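You operate a simulated robot arm through the tools that you are given. There is no shell and no other tool.

The job below is to be done with a simulated robot arm. You get a single attempt, and the scene is never put back.

## Task
Wash and rinse the yellow-handled wire basket's parts, then stand it on the grate.
Fine: wash in the long bath, rinse in the small bath, which starts empty: fill it to its yellow line before the rinse, nothing over the overflow; one wash with the yellow run button, lifted only when it stops; the basket drips off over a bath or on the grate, never off the tank; no foam left on its two parts, which stay in it; the large wire basket stays in the long bath and its parts end washed too; leave the other buttons, knobs, switches, levers, baskets and parts alone.

Only the result counts: the job must be done as asked and must still hold three seconds after the hand-in. Knocking over, shifting, dropping, spilling or breaking anything else fails it.

## Robot
A 6-joint arm with a two-finger gripper, fixed in place. Base frame: the origin is on the floor under the middle of its stand, x ahead of it, y to its left, z up; the work surface is at about z = 80. Readings come in cm, rad, newtons and seconds.
It reaches about 129.8 cm from its shoulder. Its first joint turns from -2.601 to 2.601 rad. Payload 1.57 kg.
Tool frame: the origin (TCP) lies between the finger pads and is the grasp point; the fingertips stand 2.1 cm ahead of it; z points along the fingers, y is the line along which they close. The gripper opens to 7 cm; its body begins 5 cm behind the TCP.
Orientation is that of the tool frame in the base frame, as a unit quaternion [x, y, z, w]. With the fingers straight down and closing along the base's y, the tool's x points along the base's -x, its y along +y and its z along -z.

## Interface
- The arm moves only by the tool nudge_tool. Its arguments are lists of equal length, an entry for each row: "offset": the shift along the base's x, y, z in mm, a list of three; "delta_rot": the turn, a rotation vector about the base's x, y, z in rad, a list of three; "claw": the finger opening in mm, from 0 to 70. In form: {"offset": [[dx, dy, dz], ...], "delta_rot": [[ax, ay, az], ...], "claw": [claw, ...]}. A call has 1 to 20 rows; each row is the pose to reach, as a shift and turn from the pose commanded when the call began. Rows are played at 5 a second. More than 5 cm and 0.15 rad between two rows, or a gripper value outside its range, and nothing of the call is played. A pose out of reach is approached as far as the arm can. The call stops where the force on the tool passes 90 N (or 10 N more than at its start, if that is more) or the arm is blocked; 0.2 s more then pass. Each finger travels about 6.48 cm/s and halts on what it meets, pressing with about 30 N; the grip force reading is that of the motor and also rises with nothing between the fingers. The clock runs only during rows and for 0.2 s after the last one: add rows that repeat a pose to give the fingers time. It gives the time, the measured TCP pose, the force on the tool (base axes), the opening and the grip force at its end, in the units of the frame above (readings bear some noise), with the torque about the TCP (base axes, N m) and any sound that the robot's microphone picked up, and new pictures: "pictures" is both (left out), scene, wrist or none.
- Cameras (640 x 400 px; columns grow to the right, rows downward): "scene" is fixed at [5.04, 64.92, 160.83]; the picture's right is [0.77, -0.63, 0.00], its down [-0.59, -0.72, -0.35] and it looks along [0.22, 0.27, -0.94] (base axes); focal length 214 px, centre (320, 200). "wrist" rides on the gripper at [7.9, 0.4, -8.1] in the tool frame; the picture's right is [-0.05, 1.00, 0.00], its down [-0.67, -0.04, -0.74] and it looks along [-0.74, -0.04, 0.67] (tool axes); focal length 256 px, centre (320, 200). There is no depth. A picture from a camera that has moved, and an enlarged one, comes with that camera's place and axes in the base frame and with its lens.
- lift_body(by): slides the trunk up (or, below 0, down) by that many cm; the arm rides with it, the base frame stays. It gives what a move gives, with no picture.
- enlarge(camera, box): a new picture of the part [left, top, right, bottom] of that camera's present view, enlarged. It takes no simulated time.
- finish_job(): hands the job in; it is judged then, once.

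Places have to be worked out from the pictures, the camera data and where the tool is seen. Open the gripper and draw the arm clear of the work before you hand the job in, unless the task says otherwise.

The tools are called after ">>>" as a command line: name --argument value ..., lists and objects as JSON in quotes. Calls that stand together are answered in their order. nudge_tool: Moves the arm, as the interface text tells. Its arguments: {"type":"object","properties":{"offset":{"type":"array","items":{"type":"array","items":{"type":"number"}}},"delta_rot":{"type":"array","items":{"type":"array","items":{"type":"number"}}},"claw":{"type":"array","items":{"type":"number"}},"pictures":{"type":"string","enum":["both","scene","wrist","none"]}},"required":["offset","delta_rot","claw"]} The other tools are called the same way: lift_body (by) moves the trunk up or down; enlarge (camera, box) takes an enlarged picture of a part of a camera's view; finish_job () hands the job in.

At the start:

```text
time: 0.0
tool_pos: [55.72, 42.52, 128.69]
tool_rot: [0.0, 1.0, -0.001, 0.0]
force: [-0.3, -1.1, 0.0]
ft_torque: [0.0, -0.01, -0.02]
opening: 7.0
gripper_force: 0.1
trunk travel left (down, up): [-96.8, 0.2]
```

scene: 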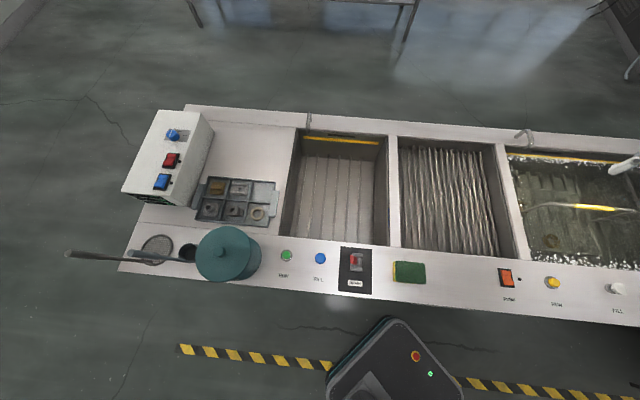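
wrist: 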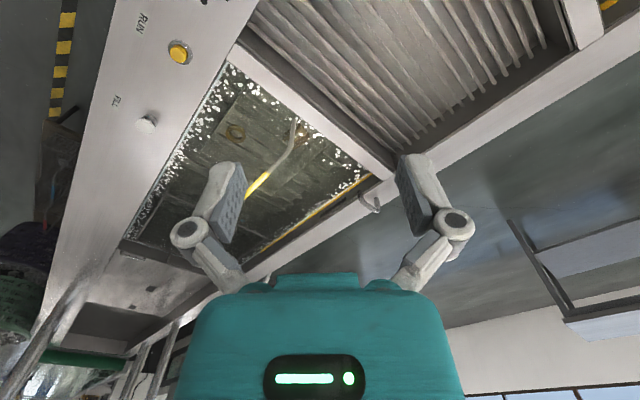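

The pictures show a long tank with several baths, and the yellow-handled basket appears to be in a foamy bath at the right. I'll enlarge parts of both views to identify the buttons and baths.

>>> enlarge --camera "scene" --box '[480, 110, 640, 330]'

>>> enlarge --camera "scene" --box '[260, 100, 520, 310]'

>>> enlarge --camera "scene" --box '[60, 90, 320, 300]'

>>> enlarge --camera "wrist" --box '[60, 0, 420, 280]'

```text
1.82 times, centred on (560, 220) of scene
camera zoom: at [5.04, 64.92, 160.83], right [0.77, -0.63, 0.0], down [-0.59, -0.72, -0.35], along [0.22, 0.27, -0.94], focal length 390 px, centre (-116, 164)
```

zoom: 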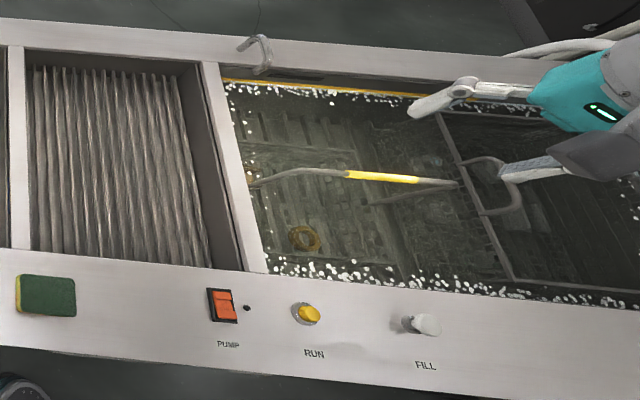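

```text
1.90 times, centred on (390, 205) of scene
camera zoom: at [5.04, 64.92, 160.83], right [0.77, -0.63, 0.0], down [-0.59, -0.72, -0.35], along [0.22, 0.27, -0.94], focal length 408 px, centre (187, 190)
```

zoom: 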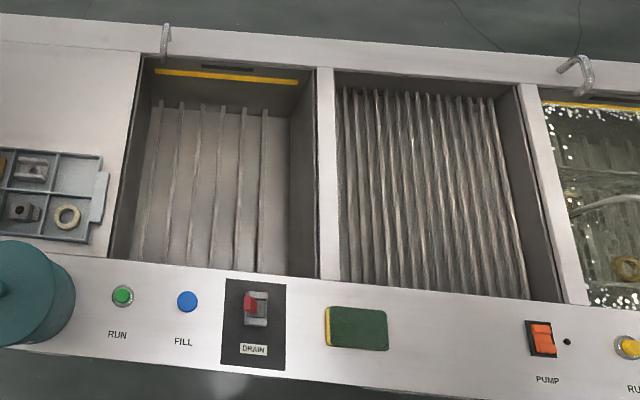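

```text
1.90 times, centred on (190, 195) of scene
camera zoom: at [5.04, 64.92, 160.83], right [0.77, -0.63, 0.0], down [-0.59, -0.72, -0.35], along [0.22, 0.27, -0.94], focal length 408 px, centre (568, 210)
```

zoom: 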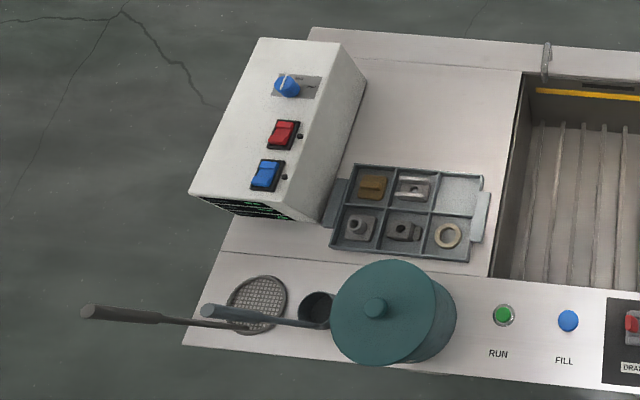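

```text
1.43 times, centred on (240, 140) of wrist
camera zoom: at [47.56, 42.93, 136.77], right [0.05, 1.0, 0.0], down [0.67, -0.04, 0.74], along [0.74, -0.04, -0.67], focal length 366 px, centre (434, 286)
```

zoom: 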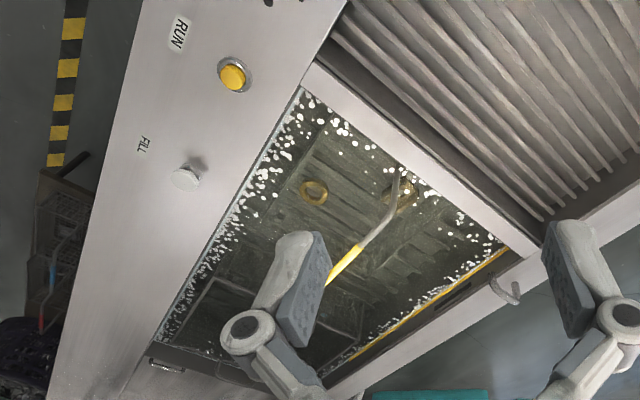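

The tank runs at about -45° in the base frame, with rim z ≈ 85. The yellow grip is around (95, 23, 89), lying along the tank, so I'll turn the tool to match the tank and take a better look at the long bath.

>>> nudge_tool --offset '[[7, 17, 0], [15, 35, 0], [22, 52, 0], [29, 70, 0], [37, 88, 0], [44, 105, 0]]' --delta_rot '[[0, 0, -0.131], [0, 0, -0.262], [0, 0, -0.393], [0, 0, -0.524], [0, 0, -0.654], [0, 0, -0.785]]' --claw '[70, 70, 70, 70, 70, 70]'

```text
time: 1.4
tool_pos: [59.98, 52.9, 128.73]
tool_rot: [0.384, 0.923, 0.0, -0.001]
force: [-0.4, 0.1, 0.0]
ft_torque: [0.01, 0.03, -0.01]
opening: 7.01
gripper_force: 0.1
trunk travel left (down, up): [-96.8, 0.2]
camera wrist: at [54.57, 58.88, 136.75], right [0.74, 0.67, 0.0], down [0.45, -0.5, 0.74], along [0.5, -0.56, -0.67], focal length 256 px, centre (320, 200)
```

scene: 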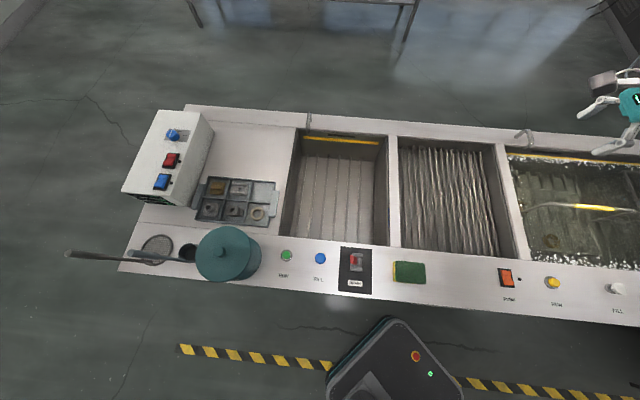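
wrist: 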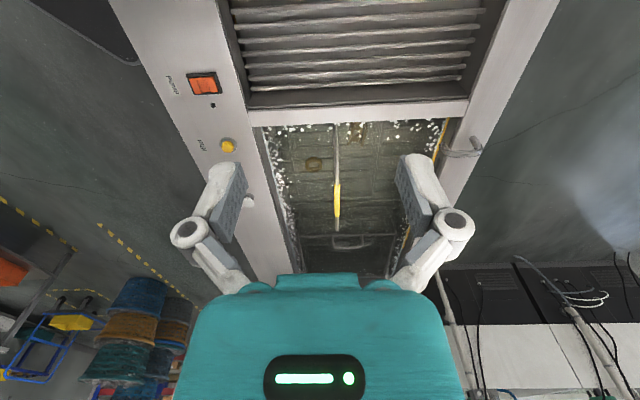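

The wrist view now looks straight along the tank at the long bath. I'll zoom into both views for detail.

>>> enlarge --camera "wrist" --box '[230, 100, 470, 290]'

>>> enlarge --camera "scene" --box '[490, 130, 640, 310]'

>>> enlarge --camera "scene" --box '[270, 110, 400, 300]'

```text
2.11 times, centred on (350, 195) of wrist
camera zoom: at [54.57, 58.88, 136.75], right [0.74, 0.67, 0.0], down [0.45, -0.5, 0.74], along [0.5, -0.56, -0.67], focal length 539 px, centre (257, 210)
```

zoom: 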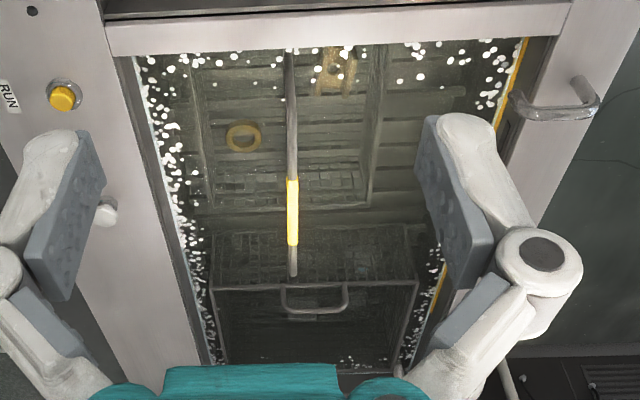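

```text
2.22 times, centred on (565, 220) of scene
camera zoom: at [5.04, 64.92, 160.83], right [0.77, -0.63, 0.0], down [-0.59, -0.72, -0.35], along [0.22, 0.27, -0.94], focal length 477 px, centre (-224, 156)
```

zoom: 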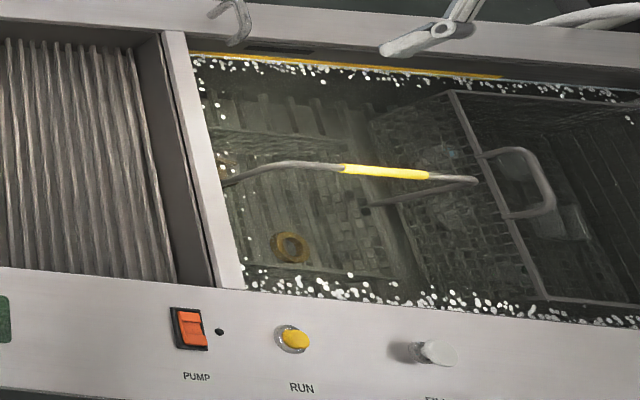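

```text
2.11 times, centred on (335, 205) of scene
camera zoom: at [5.04, 64.92, 160.83], right [0.77, -0.63, 0.0], down [-0.59, -0.72, -0.35], along [0.22, 0.27, -0.94], focal length 452 px, centre (288, 190)
```

zoom: 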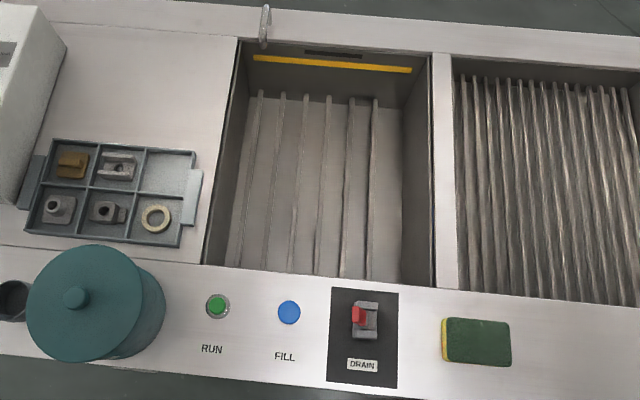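

The yellow button is at about (63.1, 16.3, 86), and the basket handle's grip runs along the tank at roughly s 44–58, n 83. I'll close the fingers and go above the yellow RUN button, then check the alignment.

>>> nudge_tool --offset '[[3, -40, 0], [6, -80, 0], [9, -120, 0], [12, -160, 0], [15, -200, 0], [18, -240, 0], [21, -280, 0], [24, -320, -20], [27, -350, -60], [31, -366, -105], [31, -366, -150], [31, -366, -195], [31, -366, -240], [31, -366, -285], [31, -366, -320]]' --delta_rot '[[0, 0, 0], [0, 0, 0], [0, 0, 0], [0, 0, 0], [0, 0, 0], [0, 0, 0], [0, 0, 0], [0, 0, 0], [0, 0, 0], [0, 0, 0], [0, 0, 0], [0, 0, 0], [0, 0, 0], [0, 0, 0], [0, 0, 0]]' --claw '[60, 50, 40, 30, 20, 10, 0, 0, 0, 0, 0, 0, 0, 0, 0]'

```text
time: 4.6
tool_pos: [63.38, 15.94, 128.72]
tool_rot: [0.382, 0.924, 0.0, 0.001]
force: [0.3, 0.1, -0.5]
ft_torque: [0.0, 0.03, -0.02]
opening: 0.01
gripper_force: 28.2
out of reach, approached as far as the arm can: row 8, 9, 10, 11, 12, 13, 14, 15
trunk travel left (down, up): [-96.8, 0.2]
camera wrist: at [57.91, 21.89, 136.77], right [0.74, 0.67, 0.0], down [0.45, -0.5, 0.74], along [0.5, -0.55, -0.67], focal length 256 px, centre (320, 200)
```

scene: 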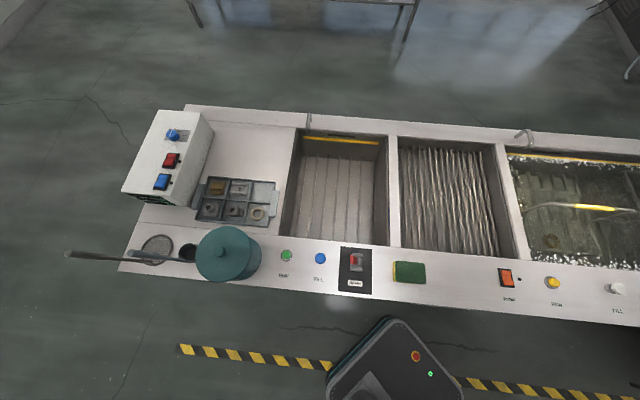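
wrist: 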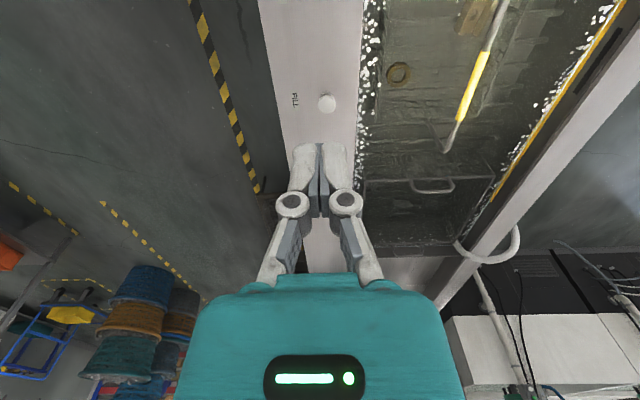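

The arm reached x, y but could not go down from this trunk height (z stayed at 128.7). The fingers are clear above everything, so I'll lower the trunk by 25 cm.

>>> lift_body --by -25

```text
time: 7.2
tool_pos: [63.23, 16.1, 103.64]
tool_rot: [0.382, 0.924, 0.0, 0.0]
force: [0.4, 0.2, 0.3]
ft_torque: [0.03, -0.01, -0.01]
opening: 0.01
gripper_force: 28.5
trunk travel left (down, up): [-71.8, 25.2]
```

The tool is now at z 103.6. I'll test a zero-offset row to see what the commanded baseline is, and get a fresh picture.

>>> nudge_tool --offset '[[0, 0, 0]]' --delta_rot '[[0, 0, 0]]' --claw '[0]'

```text
time: 7.6
tool_pos: [63.36, 15.91, 103.72]
tool_rot: [0.383, 0.924, 0.0, 0.0]
force: [0.3, 0.0, -0.6]
ft_torque: [0.0, 0.01, -0.01]
opening: 0.0
gripper_force: 28.3
trunk travel left (down, up): [-71.8, 25.2]
camera wrist: at [57.91, 21.88, 111.78], right [0.74, 0.67, 0.0], down [0.45, -0.5, 0.74], along [0.5, -0.55, -0.67], focal length 256 px, centre (320, 200)
```

scene: 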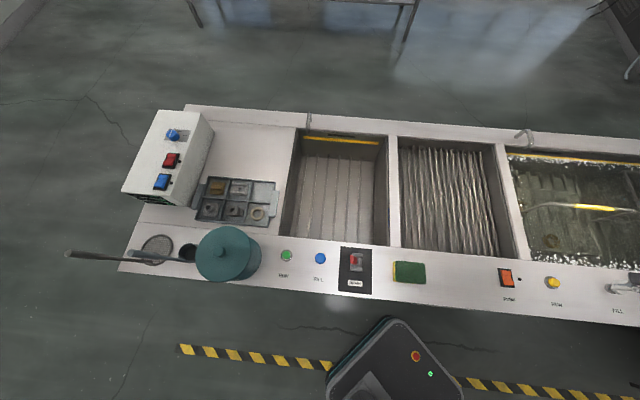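
wrist: 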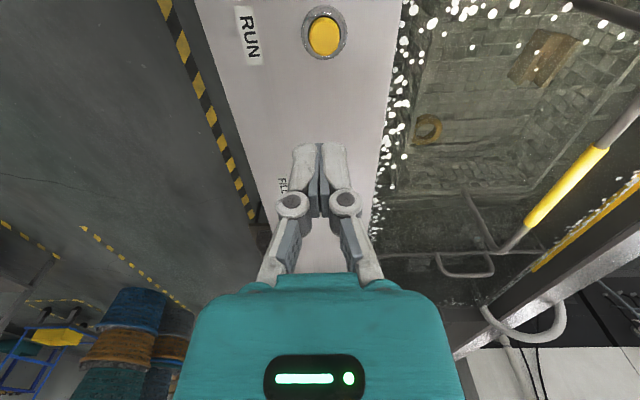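

The button appears at about (63.1, 16.8), slightly off from the tool at (63.4, 15.9). I'll correct this and descend to a few cm above it.

>>> nudge_tool --offset '[[-2, 8, -20], [-2, 8, -50], [-2, 8, -80], [-2, 8, -100]]' --delta_rot '[[0, 0, 0], [0, 0, 0], [0, 0, 0], [0, 0, 0]]' --claw '[0, 0, 0, 0]'

```text
time: 8.6
tool_pos: [63.13, 16.61, 103.64]
tool_rot: [0.383, 0.924, 0.0, 0.0]
force: [-0.6, 0.3, 0.4]
ft_torque: [-0.01, 0.03, 0.05]
opening: 0.01
gripper_force: 28.4
out of reach, approached as far as the arm can: row 1, 2, 3, 4
trunk travel left (down, up): [-71.8, 25.2]
camera wrist: at [57.74, 22.64, 111.77], right [0.74, 0.67, 0.0], down [0.45, -0.5, 0.74], along [0.5, -0.55, -0.67], focal length 256 px, centre (320, 200)
```

scene: 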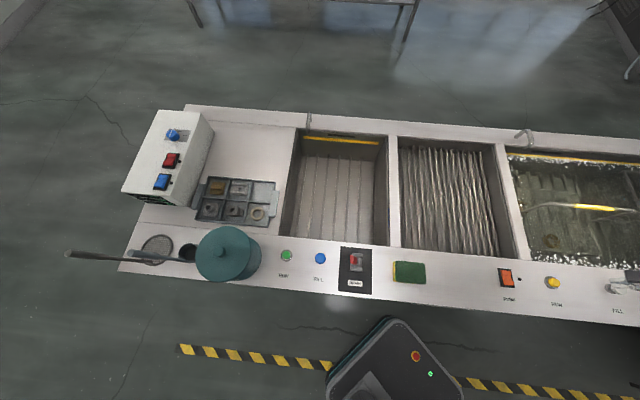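
wrist: 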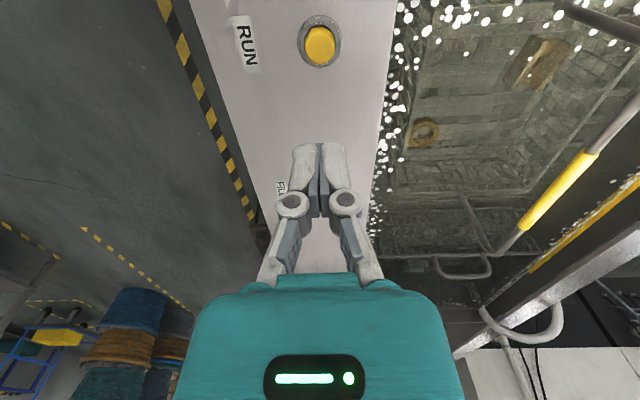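

The arm cannot descend vertically in this posture, so height has to come from the trunk. I'll lower the trunk 9 cm more (fingertips at about z 92.5, still above the button).

>>> lift_body --by -9

>>> enlarge --camera "wrist" --box '[160, 0, 480, 200]'

>>> enlarge --camera "scene" --box '[490, 220, 640, 320]'

```text
time: 9.8
tool_pos: [63.14, 16.78, 94.68]
tool_rot: [0.382, 0.924, 0.0, -0.001]
force: [-0.4, -0.4, 0.0]
ft_torque: [-0.01, 0.02, 0.02]
opening: 0.0
gripper_force: 28.3
trunk travel left (down, up): [-62.8, 34.2]
```

```text
2.00 times, centred on (320, 100) of wrist
camera zoom: at [57.74, 22.64, 102.78], right [0.74, 0.67, 0.0], down [0.45, -0.5, 0.74], along [0.5, -0.55, -0.67], focal length 512 px, centre (320, 400)
```

zoom: 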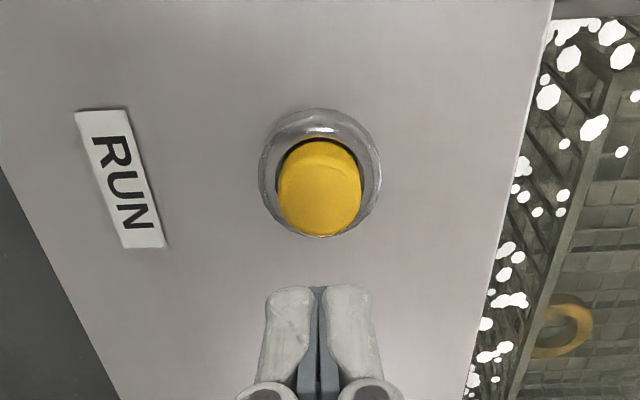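

```text
4.00 times, centred on (565, 270) of scene
camera zoom: at [5.04, 64.92, 160.83], right [0.77, -0.63, 0.0], down [-0.59, -0.72, -0.35], along [0.22, 0.27, -0.94], focal length 858 px, centre (-660, -80)
```

zoom: 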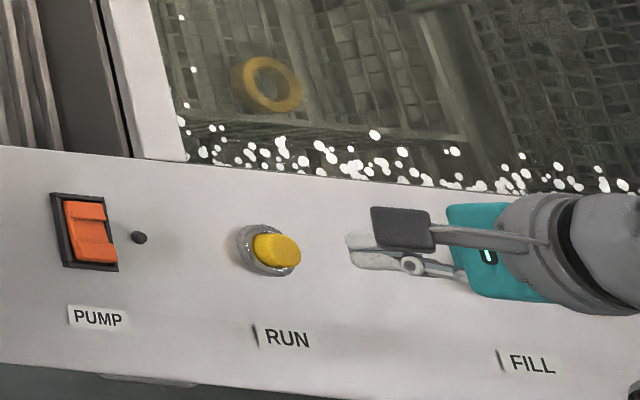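

The fingertips are centred over the yellow button (about 63.1, 16.6, top at z ≈ 86). I'll lower the trunk another 5.5 cm, then go in small steps watching the force.

>>> lift_body --by -5.5

>>> enlarge --camera "wrist" --box '[220, 50, 420, 175]'

>>> enlarge --camera "scene" --box '[520, 250, 620, 310]'

```text
time: 10.8
tool_pos: [63.08, 16.85, 89.12]
tool_rot: [0.383, 0.924, 0.0, 0.0]
force: [1.3, 0.3, 4.7]
ft_torque: [0.02, -0.04, 0.0]
opening: 0.6
gripper_force: 28.8
trunk travel left (down, up): [-57.3, 39.7]
heard: click
```

```text
3.20 times, centred on (320, 112) of wrist
camera zoom: at [57.74, 22.64, 97.29], right [0.74, 0.67, 0.0], down [0.45, -0.5, 0.74], along [0.5, -0.55, -0.67], focal length 819 px, centre (320, 480)
```

zoom: 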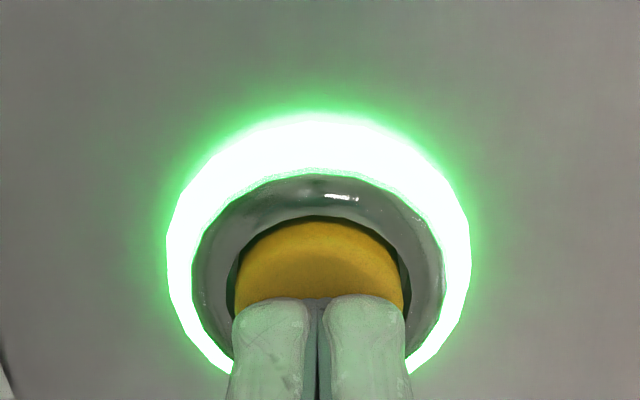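

```text
6.40 times, centred on (570, 280) of scene
camera zoom: at [5.04, 64.92, 160.83], right [0.77, -0.63, 0.0], down [-0.59, -0.72, -0.35], along [0.22, 0.27, -0.94], focal length 1373 px, centre (-1280, -312)
```

zoom: 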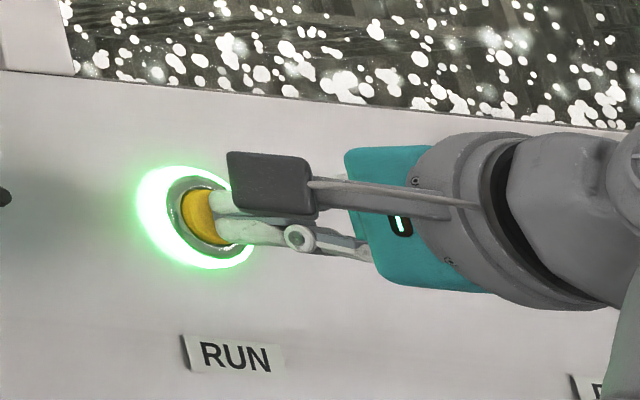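

A click was heard, and the ring of the yellow button lit green: the wash is running. I'll raise the trunk clear of the button.

>>> lift_body --by 20

>>> enlarge --camera "scene" --box '[480, 110, 640, 320]'

```text
time: 13.0
tool_pos: [63.19, 16.71, 109.14]
tool_rot: [0.383, 0.924, 0.0, 0.0]
force: [-0.4, 0.7, -0.7]
ft_torque: [0.0, 0.07, 0.06]
opening: 0.0
gripper_force: 28.2
trunk travel left (down, up): [-77.3, 19.7]
```

```text
1.90 times, centred on (560, 215) of scene
camera zoom: at [5.04, 64.92, 160.83], right [0.77, -0.63, 0.0], down [-0.59, -0.72, -0.35], along [0.22, 0.27, -0.94], focal length 408 px, centre (-137, 171)
```

zoom: 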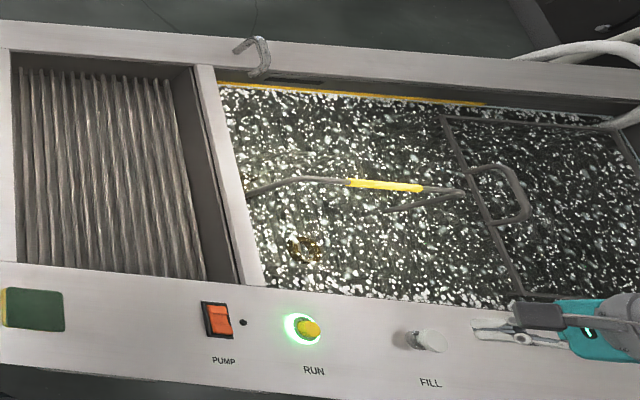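

The bath is foaming and the run ring is lit. While it washes, I'll travel along the front panel at z ≈ 109 to above the blue FILL button at about (9.6, 70.3).

>>> nudge_tool --offset '[[-30, 30, 0], [-60, 60, 0], [-90, 90, 0], [-120, 120, 0], [-150, 150, 0], [-180, 180, 0], [-210, 210, 0], [-240, 240, 0], [-270, 270, 0], [-300, 300, 0], [-330, 330, 0], [-360, 360, 0], [-390, 390, 0], [-420, 420, 0], [-450, 450, 0], [-480, 480, 0], [-510, 510, 0], [-536, 536, 0]]' --delta_rot '[[0, 0, 0], [0, 0, 0], [0, 0, 0], [0, 0, 0], [0, 0, 0], [0, 0, 0], [0, 0, 0], [0, 0, 0], [0, 0, 0], [0, 0, 0], [0, 0, 0], [0, 0, 0], [0, 0, 0], [0, 0, 0], [0, 0, 0], [0, 0, 0], [0, 0, 0], [0, 0, 0]]' --claw '[0, 0, 0, 0, 0, 0, 0, 0, 0, 0, 0, 0, 0, 0, 0, 0, 0, 0]'

```text
time: 16.8
tool_pos: [9.39, 70.72, 109.13]
tool_rot: [0.383, 0.924, 0.001, 0.0]
force: [0.3, -0.1, -1.1]
ft_torque: [0.0, 0.02, 0.0]
opening: 0.03
gripper_force: 28.7
trunk travel left (down, up): [-77.3, 19.7]
camera wrist: at [4.03, 76.62, 117.26], right [0.74, 0.67, 0.0], down [0.45, -0.5, 0.75], along [0.5, -0.55, -0.67], focal length 256 px, centre (320, 200)
```

scene: 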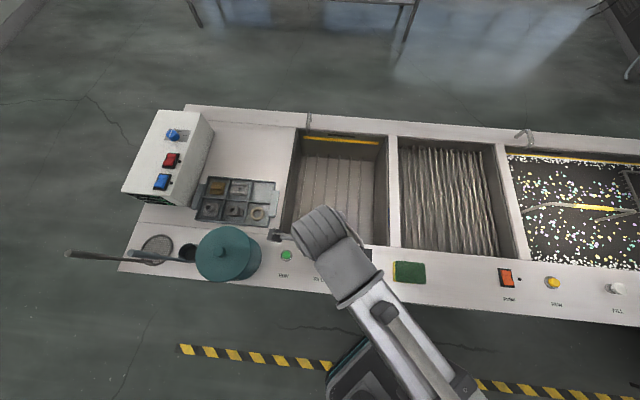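
wrist: 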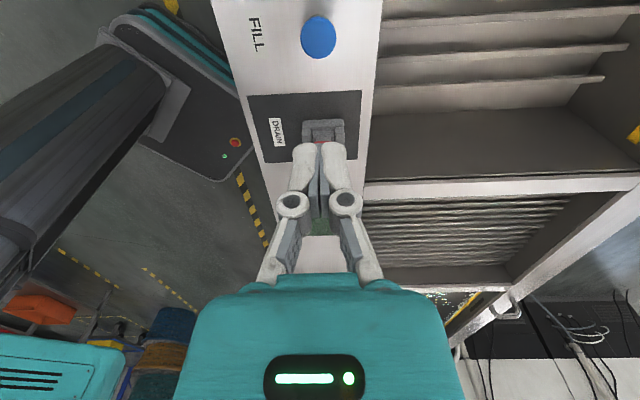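

The tool is over the blue FILL button (≈ 9.7, 70.2). I'll zoom to check the yellow run ring and the clearance to the drain lever.

>>> enlarge --camera "scene" --box '[480, 120, 640, 320]'

>>> enlarge --camera "wrist" --box '[200, 0, 440, 180]'

>>> enlarge --camera "scene" --box '[240, 110, 420, 310]'

```text
2.00 times, centred on (560, 220) of scene
camera zoom: at [5.04, 64.92, 160.83], right [0.77, -0.63, 0.0], down [-0.59, -0.72, -0.35], along [0.22, 0.27, -0.94], focal length 429 px, centre (-160, 160)
```

zoom: 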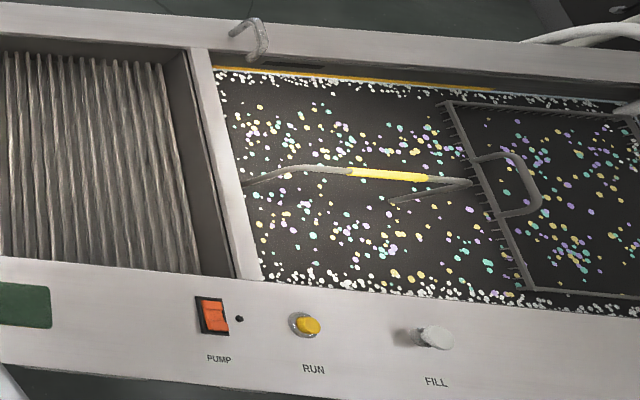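

```text
2.22 times, centred on (320, 90) of wrist
camera zoom: at [4.03, 76.62, 117.26], right [0.74, 0.67, 0.0], down [0.45, -0.5, 0.75], along [0.5, -0.55, -0.67], focal length 569 px, centre (320, 444)
```

zoom: 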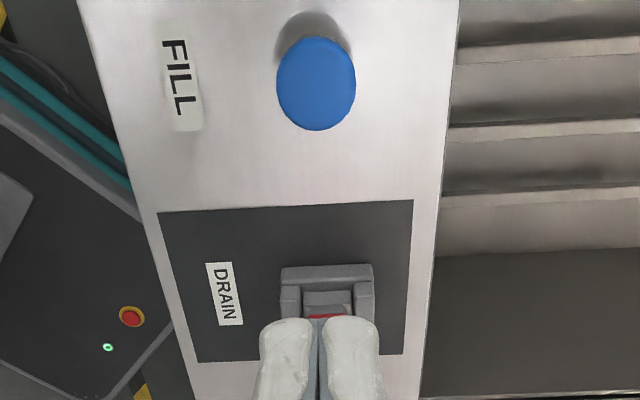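

```text
2.00 times, centred on (330, 210) of scene
camera zoom: at [5.04, 64.92, 160.83], right [0.77, -0.63, 0.0], down [-0.59, -0.72, -0.35], along [0.22, 0.27, -0.94], focal length 429 px, centre (300, 180)
```

zoom: 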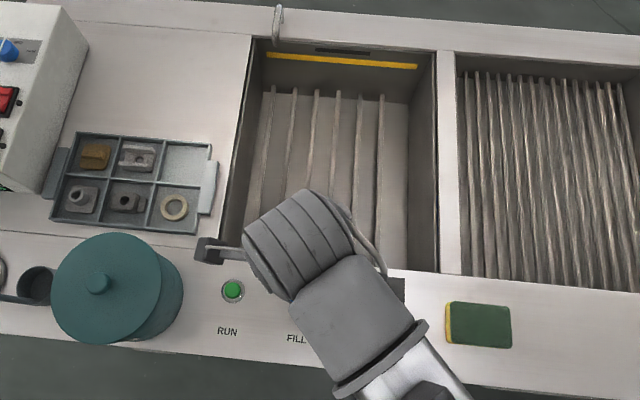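

The yellow ring is now off; I'll verify later that the wash has really stopped. I'll lower the trunk 14 cm toward the blue FILL button first.

>>> lift_body --by -14

>>> enlarge --camera "wrist" --box '[200, 0, 440, 180]'

>>> enlarge --camera "scene" --box '[480, 120, 640, 320]'

```text
time: 18.4
tool_pos: [9.52, 70.62, 95.24]
tool_rot: [0.382, 0.924, 0.0, 0.0]
force: [-0.2, 0.1, 0.1]
ft_torque: [-0.01, -0.01, 0.01]
opening: 0.0
gripper_force: 28.4
trunk travel left (down, up): [-63.3, 33.7]
```

```text
2.22 times, centred on (320, 90) of wrist
camera zoom: at [4.06, 76.53, 103.28], right [0.74, 0.67, 0.0], down [0.45, -0.5, 0.74], along [0.5, -0.55, -0.67], focal length 569 px, centre (320, 444)
```

zoom: 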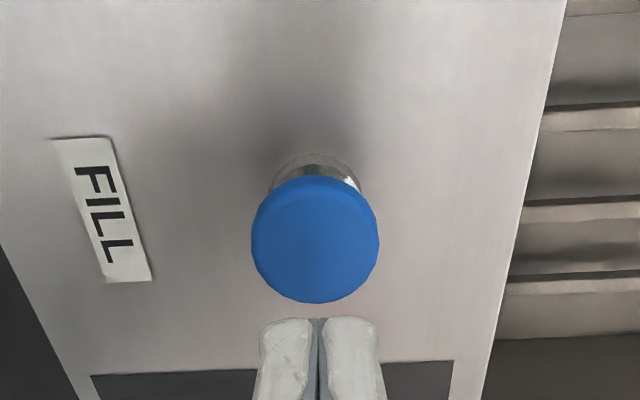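

```text
2.00 times, centred on (560, 220) of scene
camera zoom: at [5.04, 64.92, 160.83], right [0.77, -0.63, 0.0], down [-0.59, -0.72, -0.35], along [0.22, 0.27, -0.94], focal length 429 px, centre (-160, 160)
```

zoom: 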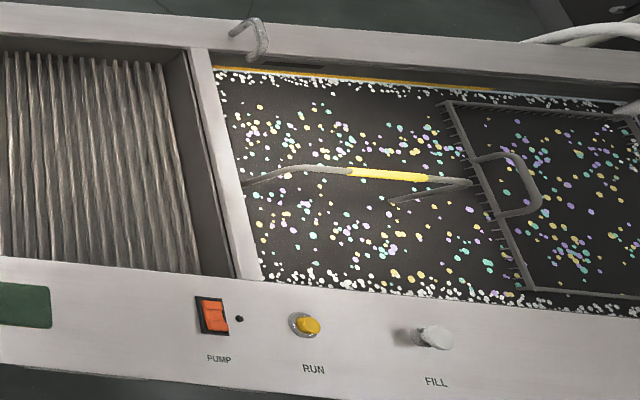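

The blue button's mushroom top is at z ≈ 88 and centred under the fingertips. I'll lower 5 cm to just about touch, then press in small steps.

>>> lift_body --by -5

>>> enlarge --camera "wrist" --box '[220, 50, 420, 175]'

```text
time: 19.4
tool_pos: [9.55, 70.56, 90.24]
tool_rot: [0.383, 0.924, 0.0, 0.0]
force: [-0.4, 1.1, 2.7]
ft_torque: [0.03, 0.0, 0.0]
opening: 0.59
gripper_force: 28.5
trunk travel left (down, up): [-58.3, 38.7]
heard: click
```

```text
3.20 times, centred on (320, 112) of wrist
camera zoom: at [4.06, 76.54, 98.29], right [0.74, 0.67, 0.0], down [0.45, -0.5, 0.74], along [0.5, -0.55, -0.67], focal length 819 px, centre (320, 480)
```

zoom: 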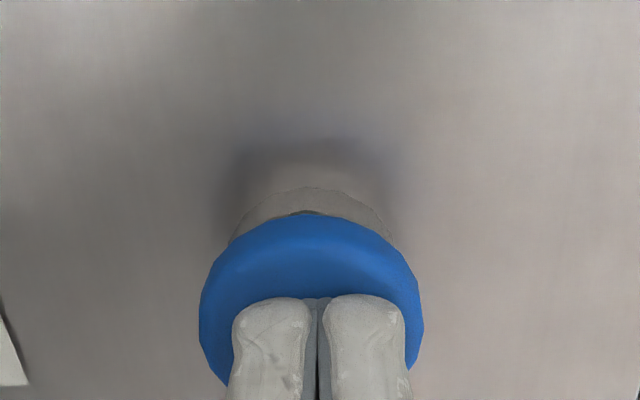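

A click was heard at the blue button with 2.7 N. I'll check whether water is coming into the small bath.

>>> enlarge --camera "scene" --box '[270, 100, 420, 280]'

>>> nudge_tool --offset '[[0, 0, 0]]' --delta_rot '[[0, 0, 0]]' --claw '[0]' --pictures "both"

>>> enlarge --camera "scene" --box '[270, 100, 420, 280]'

```text
2.22 times, centred on (345, 190) of scene
camera zoom: at [5.04, 64.92, 160.83], right [0.77, -0.63, 0.0], down [-0.59, -0.72, -0.35], along [0.22, 0.27, -0.94], focal length 477 px, centre (264, 222)
```

zoom: 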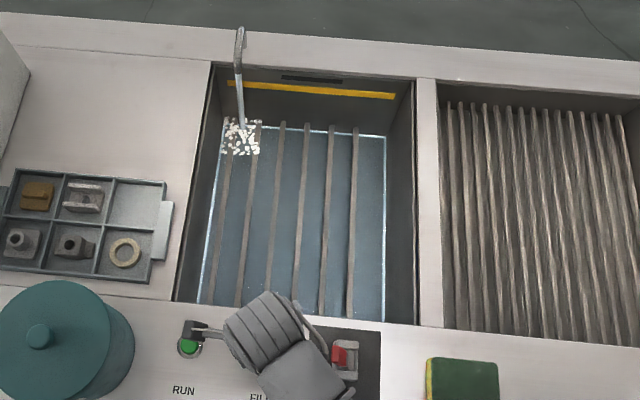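

```text
time: 19.8
tool_pos: [9.48, 70.52, 90.11]
tool_rot: [0.383, 0.924, 0.001, 0.0]
force: [0.2, 1.3, 2.6]
ft_torque: [-0.01, 0.0, -0.01]
opening: 0.59
gripper_force: 28.4
trunk travel left (down, up): [-58.3, 38.7]
camera wrist: at [4.06, 76.54, 98.28], right [0.74, 0.67, 0.0], down [0.45, -0.5, 0.74], along [0.5, -0.55, -0.67], focal length 256 px, centre (320, 200)
```

scene: 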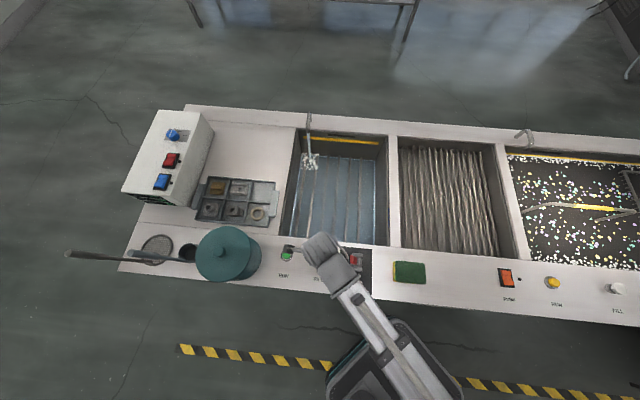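
wrist: 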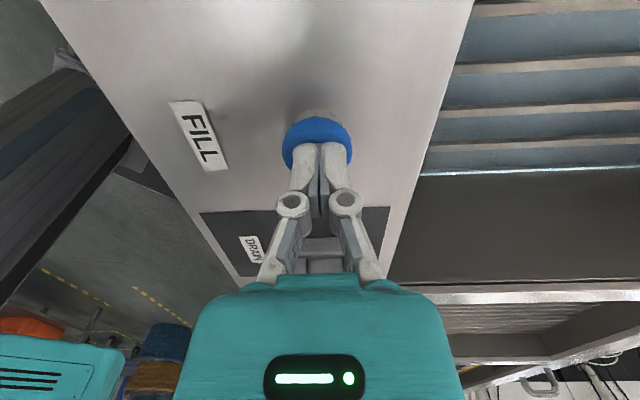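

```text
2.22 times, centred on (345, 190) of scene
camera zoom: at [5.04, 64.92, 160.83], right [0.77, -0.63, 0.0], down [-0.59, -0.72, -0.35], along [0.22, 0.27, -0.94], focal length 477 px, centre (264, 222)
```

zoom: 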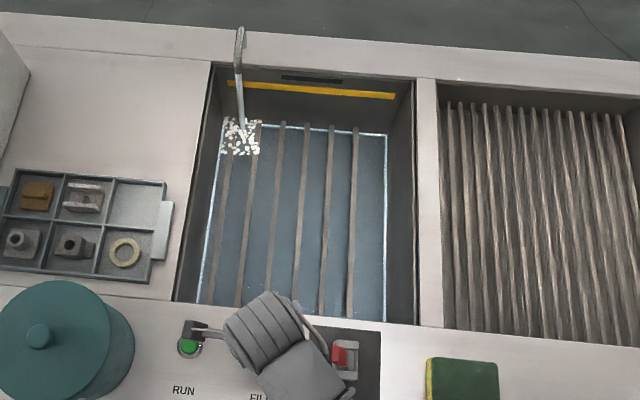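

Water flows from the faucet into the small bath. I'll keep holding the button for 2 s and watch the level rise to learn the filling rate.

>>> nudge_tool --offset '[[0, 0, 0], [0, 0, 0], [0, 0, 0], [0, 0, 0], [0, 0, 0], [0, 0, 0], [0, 0, 0], [0, 0, 0], [0, 0, 0], [0, 0, 0]]' --delta_rot '[[0, 0, 0], [0, 0, 0], [0, 0, 0], [0, 0, 0], [0, 0, 0], [0, 0, 0], [0, 0, 0], [0, 0, 0], [0, 0, 0], [0, 0, 0]]' --claw '[0, 0, 0, 0, 0, 0, 0, 0, 0, 0]' --pictures "none"

>>> enlarge --camera "scene" --box '[270, 100, 420, 280]'

>>> enlarge --camera "scene" --box '[290, 120, 400, 190]'

```text
time: 21.9
tool_pos: [9.45, 70.65, 90.21]
tool_rot: [0.383, 0.924, 0.0, 0.0]
force: [1.1, 0.9, 2.5]
ft_torque: [0.01, -0.04, 0.02]
opening: 0.58
gripper_force: 29.1
trunk travel left (down, up): [-58.3, 38.7]
```

```text
2.22 times, centred on (345, 190) of scene
camera zoom: at [5.04, 64.92, 160.83], right [0.77, -0.63, 0.0], down [-0.59, -0.72, -0.35], along [0.22, 0.27, -0.94], focal length 477 px, centre (264, 222)
```

zoom: 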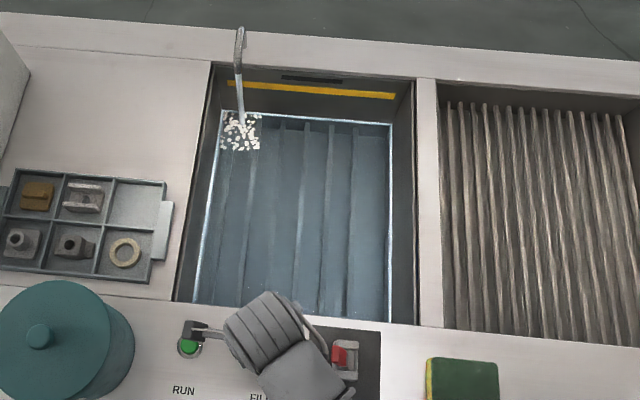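

```text
5.71 times, centred on (345, 155) of scene
camera zoom: at [5.04, 64.92, 160.83], right [0.77, -0.63, 0.0], down [-0.59, -0.72, -0.35], along [0.22, 0.27, -0.94], focal length 1226 px, centre (177, 457)
```

zoom: 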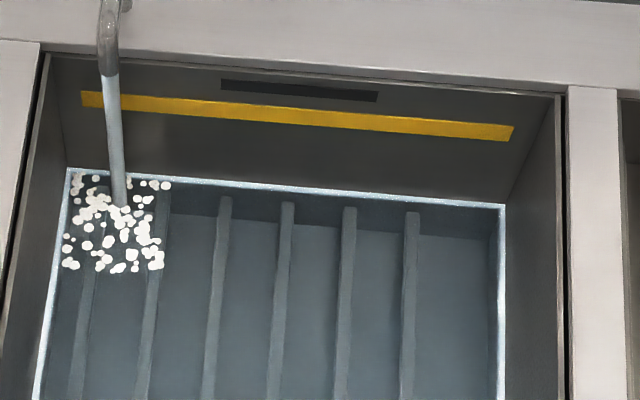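

The level is rising about 2 cm/s and is around z 69, with the yellow line near z 79–80. I'll test now whether releasing the button stops the flow, while there's plenty of margin.

>>> lift_body --by 1.5

>>> enlarge --camera "scene" --box '[290, 120, 400, 190]'

>>> enlarge --camera "wrist" --box '[220, 50, 420, 175]'

```text
time: 22.6
tool_pos: [9.48, 70.75, 91.72]
tool_rot: [0.382, 0.924, 0.0, 0.0]
force: [-0.1, -0.4, 0.1]
ft_torque: [-0.04, 0.01, -0.01]
opening: 0.0
gripper_force: 28.8
trunk travel left (down, up): [-59.8, 37.2]
```

```text
5.71 times, centred on (345, 155) of scene
camera zoom: at [5.04, 64.92, 160.83], right [0.77, -0.63, 0.0], down [-0.59, -0.72, -0.35], along [0.22, 0.27, -0.94], focal length 1226 px, centre (177, 457)
```

zoom: 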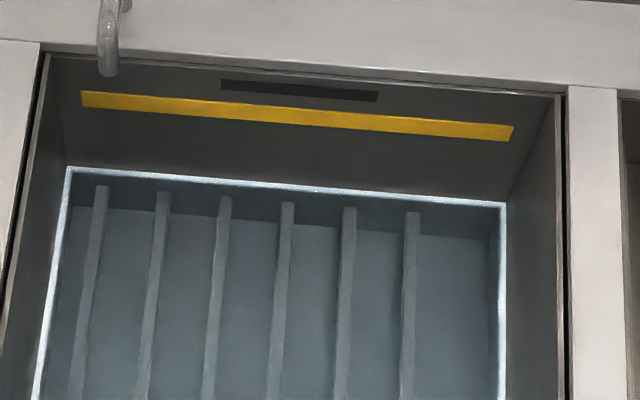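

```text
3.20 times, centred on (320, 112) of wrist
camera zoom: at [4.06, 76.55, 99.77], right [0.74, 0.67, 0.0], down [0.45, -0.5, 0.75], along [0.5, -0.55, -0.67], focal length 819 px, centre (320, 480)
```

zoom: 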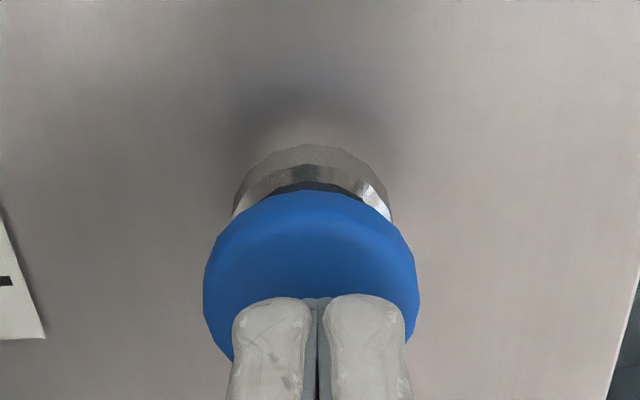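

The button is hold-to-fill: the flow stopped on release. I'll press it again and hold for about 2.5 s more, then check the level.

>>> lift_body --by -1.5

>>> nudge_tool --offset '[[0, 0, 0], [0, 0, 0], [0, 0, 0], [0, 0, 0], [0, 0, 0], [0, 0, 0], [0, 0, 0], [0, 0, 0], [0, 0, 0], [0, 0, 0]]' --delta_rot '[[0, 0, 0], [0, 0, 0], [0, 0, 0], [0, 0, 0], [0, 0, 0], [0, 0, 0], [0, 0, 0], [0, 0, 0], [0, 0, 0], [0, 0, 0]]' --claw '[0, 0, 0, 0, 0, 0, 0, 0, 0, 0]' --pictures "none"

>>> enlarge --camera "scene" --box '[290, 120, 400, 190]'

```text
time: 23.2
tool_pos: [9.47, 70.51, 90.16]
tool_rot: [0.382, 0.924, -0.001, 0.0]
force: [-0.8, 0.7, 1.9]
ft_torque: [0.02, 0.01, 0.0]
opening: 0.6
gripper_force: 28.3
trunk travel left (down, up): [-58.3, 38.7]
heard: click
```

```text
time: 25.4
tool_pos: [9.48, 70.71, 90.18]
tool_rot: [0.383, 0.924, 0.0, 0.0]
force: [0.3, 0.9, 3.8]
ft_torque: [-0.01, 0.01, 0.03]
opening: 0.61
gripper_force: 28.7
trunk travel left (down, up): [-58.3, 38.7]
```

```text
5.71 times, centred on (345, 155) of scene
camera zoom: at [5.04, 64.92, 160.83], right [0.77, -0.63, 0.0], down [-0.59, -0.72, -0.35], along [0.22, 0.27, -0.94], focal length 1226 px, centre (177, 457)
```

zoom: 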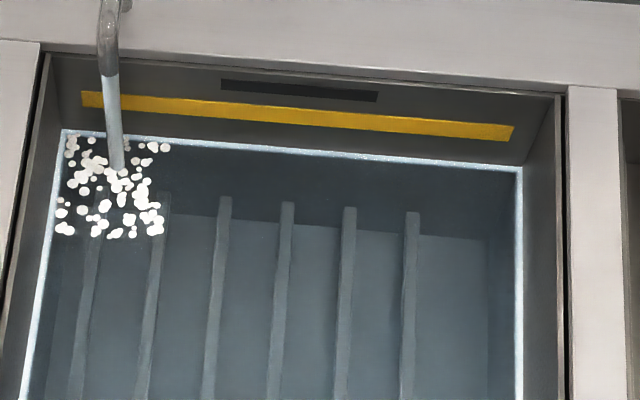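

The level rose from row 193 to 155; the yellow line is at rows 112–127. I'll hold for about 1.4 s more and check again.

>>> nudge_tool --offset '[[0, 0, 0], [0, 0, 0], [0, 0, 0], [0, 0, 0], [0, 0, 0], [0, 0, 0]]' --delta_rot '[[0, 0, 0], [0, 0, 0], [0, 0, 0], [0, 0, 0], [0, 0, 0], [0, 0, 0]]' --claw '[0, 0, 0, 0, 0, 0]' --pictures "none"

>>> enlarge --camera "scene" --box '[290, 120, 400, 190]'

```text
time: 26.8
tool_pos: [9.44, 70.65, 90.05]
tool_rot: [0.383, 0.924, 0.0, 0.0]
force: [0.0, -0.1, 3.2]
ft_torque: [-0.02, 0.0, 0.0]
opening: 0.59
gripper_force: 28.9
trunk travel left (down, up): [-58.3, 38.7]
```

```text
5.71 times, centred on (345, 155) of scene
camera zoom: at [5.04, 64.92, 160.83], right [0.77, -0.63, 0.0], down [-0.59, -0.72, -0.35], along [0.22, 0.27, -0.94], focal length 1226 px, centre (177, 457)
```

zoom: 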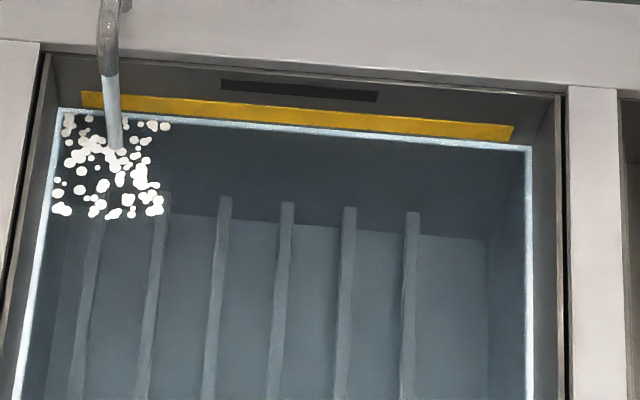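

The waterline is at row ~132, just below the yellow band (113–129). I'll hold for 0.6 s more and check.

>>> nudge_tool --offset '[[0, 0, 0], [0, 0, 0]]' --delta_rot '[[0, 0, 0], [0, 0, 0]]' --claw '[0, 0]' --pictures "none"

>>> enlarge --camera "scene" --box '[310, 125, 390, 165]'

```text
time: 27.4
tool_pos: [9.58, 70.61, 90.25]
tool_rot: [0.383, 0.924, -0.001, -0.001]
force: [0.5, 0.0, 2.2]
ft_torque: [-0.01, 0.0, 0.0]
opening: 0.6
gripper_force: 28.9
trunk travel left (down, up): [-58.3, 38.7]
```

```text
8.00 times, centred on (350, 145) of scene
camera zoom: at [5.04, 64.92, 160.83], right [0.77, -0.63, 0.0], down [-0.59, -0.72, -0.35], along [0.22, 0.27, -0.94], focal length 1716 px, centre (80, 640)
```

zoom: 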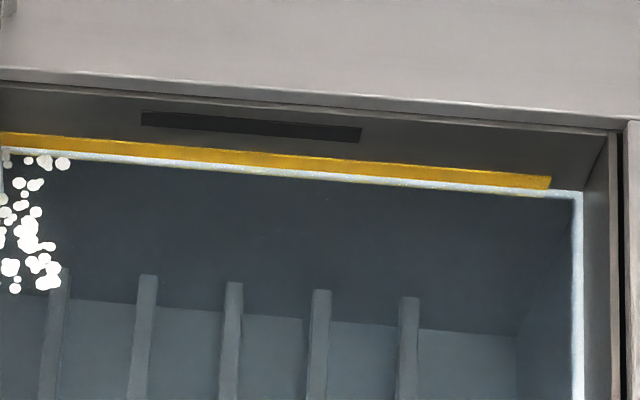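

The waterline now lies within the yellow band. I'll release the button now by raising the trunk and check the level.

>>> lift_body --by 3

>>> enlarge --camera "scene" --box '[310, 125, 390, 165]'

>>> enlarge --camera "scene" --box '[480, 120, 640, 320]'

```text
time: 28.2
tool_pos: [9.53, 70.75, 93.25]
tool_rot: [0.383, 0.924, 0.0, 0.0]
force: [0.2, 0.4, 0.5]
ft_torque: [0.0, -0.07, 0.02]
opening: 0.0
gripper_force: 28.8
trunk travel left (down, up): [-61.3, 35.7]
```

```text
8.00 times, centred on (350, 145) of scene
camera zoom: at [5.04, 64.92, 160.83], right [0.77, -0.63, 0.0], down [-0.59, -0.72, -0.35], along [0.22, 0.27, -0.94], focal length 1716 px, centre (80, 640)
```

zoom: 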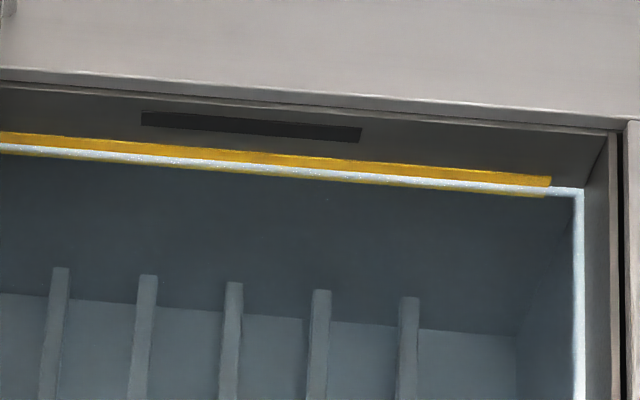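

```text
2.00 times, centred on (560, 220) of scene
camera zoom: at [5.04, 64.92, 160.83], right [0.77, -0.63, 0.0], down [-0.59, -0.72, -0.35], along [0.22, 0.27, -0.94], focal length 429 px, centre (-160, 160)
```

zoom: 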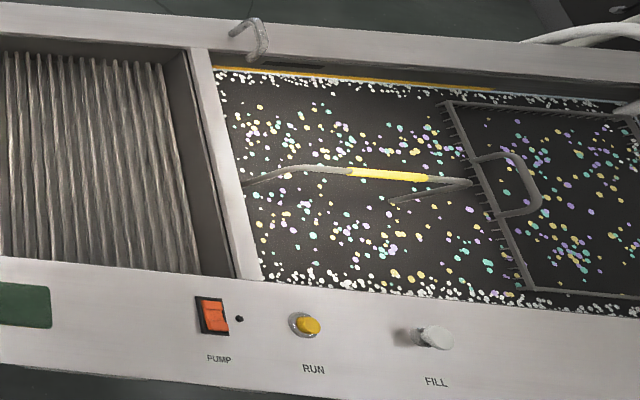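

The small bath is filled exactly to the yellow line, and the wash ring has stayed off with the bubbles motionless since t ≈ 17 s. I'll raise the trunk and travel to a viewpoint short of the basket handle to inspect it.

>>> lift_body --by 20

>>> nudge_tool --offset '[[42, -24, 0], [85, -48, 0], [128, -72, 0], [170, -95, 0], [213, -119, 0], [255, -143, 0], [298, -167, 0], [340, -190, 0], [383, -214, 0], [425, -238, 0], [468, -262, 0], [510, -286, 0], [553, -310, 0], [596, -334, 0]]' --delta_rot '[[0, 0, 0], [0, 0, 0], [0, 0, 0], [0, 0, 0], [0, 0, 0], [0, 0, 0], [0, 0, 0], [0, 0, 0], [0, 0, 0], [0, 0, 0], [0, 0, 0], [0, 0, 0], [0, 0, 0], [0, 0, 0]]' --claw '[0, 0, 10, 20, 30, 40, 50, 60, 60, 60, 60, 60, 60, 60]'

>>> enlarge --camera "wrist" --box '[200, 0, 480, 280]'

```text
time: 30.3
tool_pos: [9.47, 70.63, 113.15]
tool_rot: [0.382, 0.924, 0.0, 0.0]
force: [0.8, 0.6, 0.2]
ft_torque: [-0.01, -0.01, -0.01]
opening: 0.01
gripper_force: 28.5
trunk travel left (down, up): [-81.3, 15.7]
```

```text
time: 33.3
tool_pos: [69.24, 37.36, 113.1]
tool_rot: [0.382, 0.924, -0.001, 0.0]
force: [-0.5, 0.3, 0.7]
ft_torque: [0.0, -0.01, -0.02]
opening: 6.0
gripper_force: 0.1
trunk travel left (down, up): [-81.3, 15.7]
camera wrist: at [63.79, 43.16, 121.25], right [0.74, 0.67, 0.0], down [0.45, -0.5, 0.74], along [0.5, -0.55, -0.67], focal length 256 px, centre (320, 200)
```

scene: 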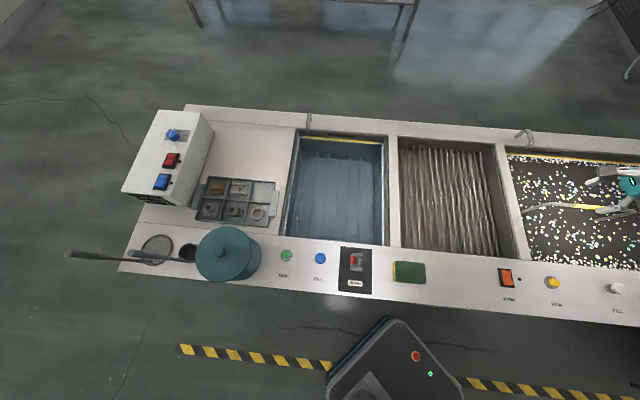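
wrist: 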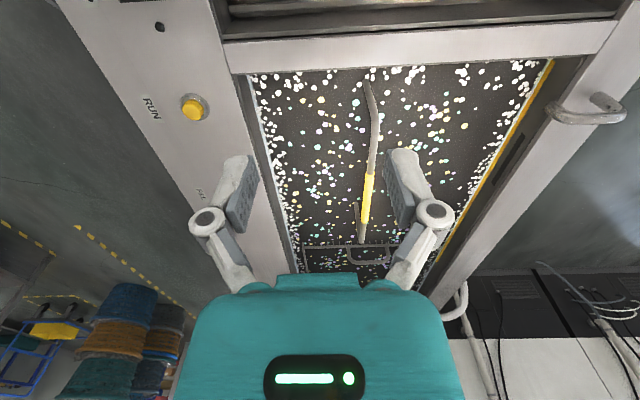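

```text
1.43 times, centred on (340, 140) of wrist
camera zoom: at [63.79, 43.16, 121.25], right [0.74, 0.67, 0.0], down [0.45, -0.5, 0.74], along [0.5, -0.55, -0.67], focal length 366 px, centre (291, 286)
```

zoom: 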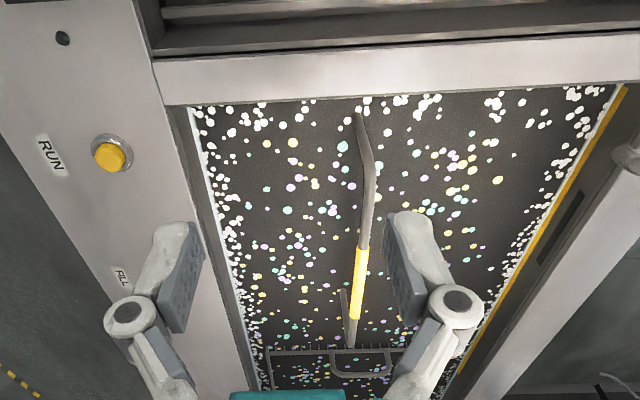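

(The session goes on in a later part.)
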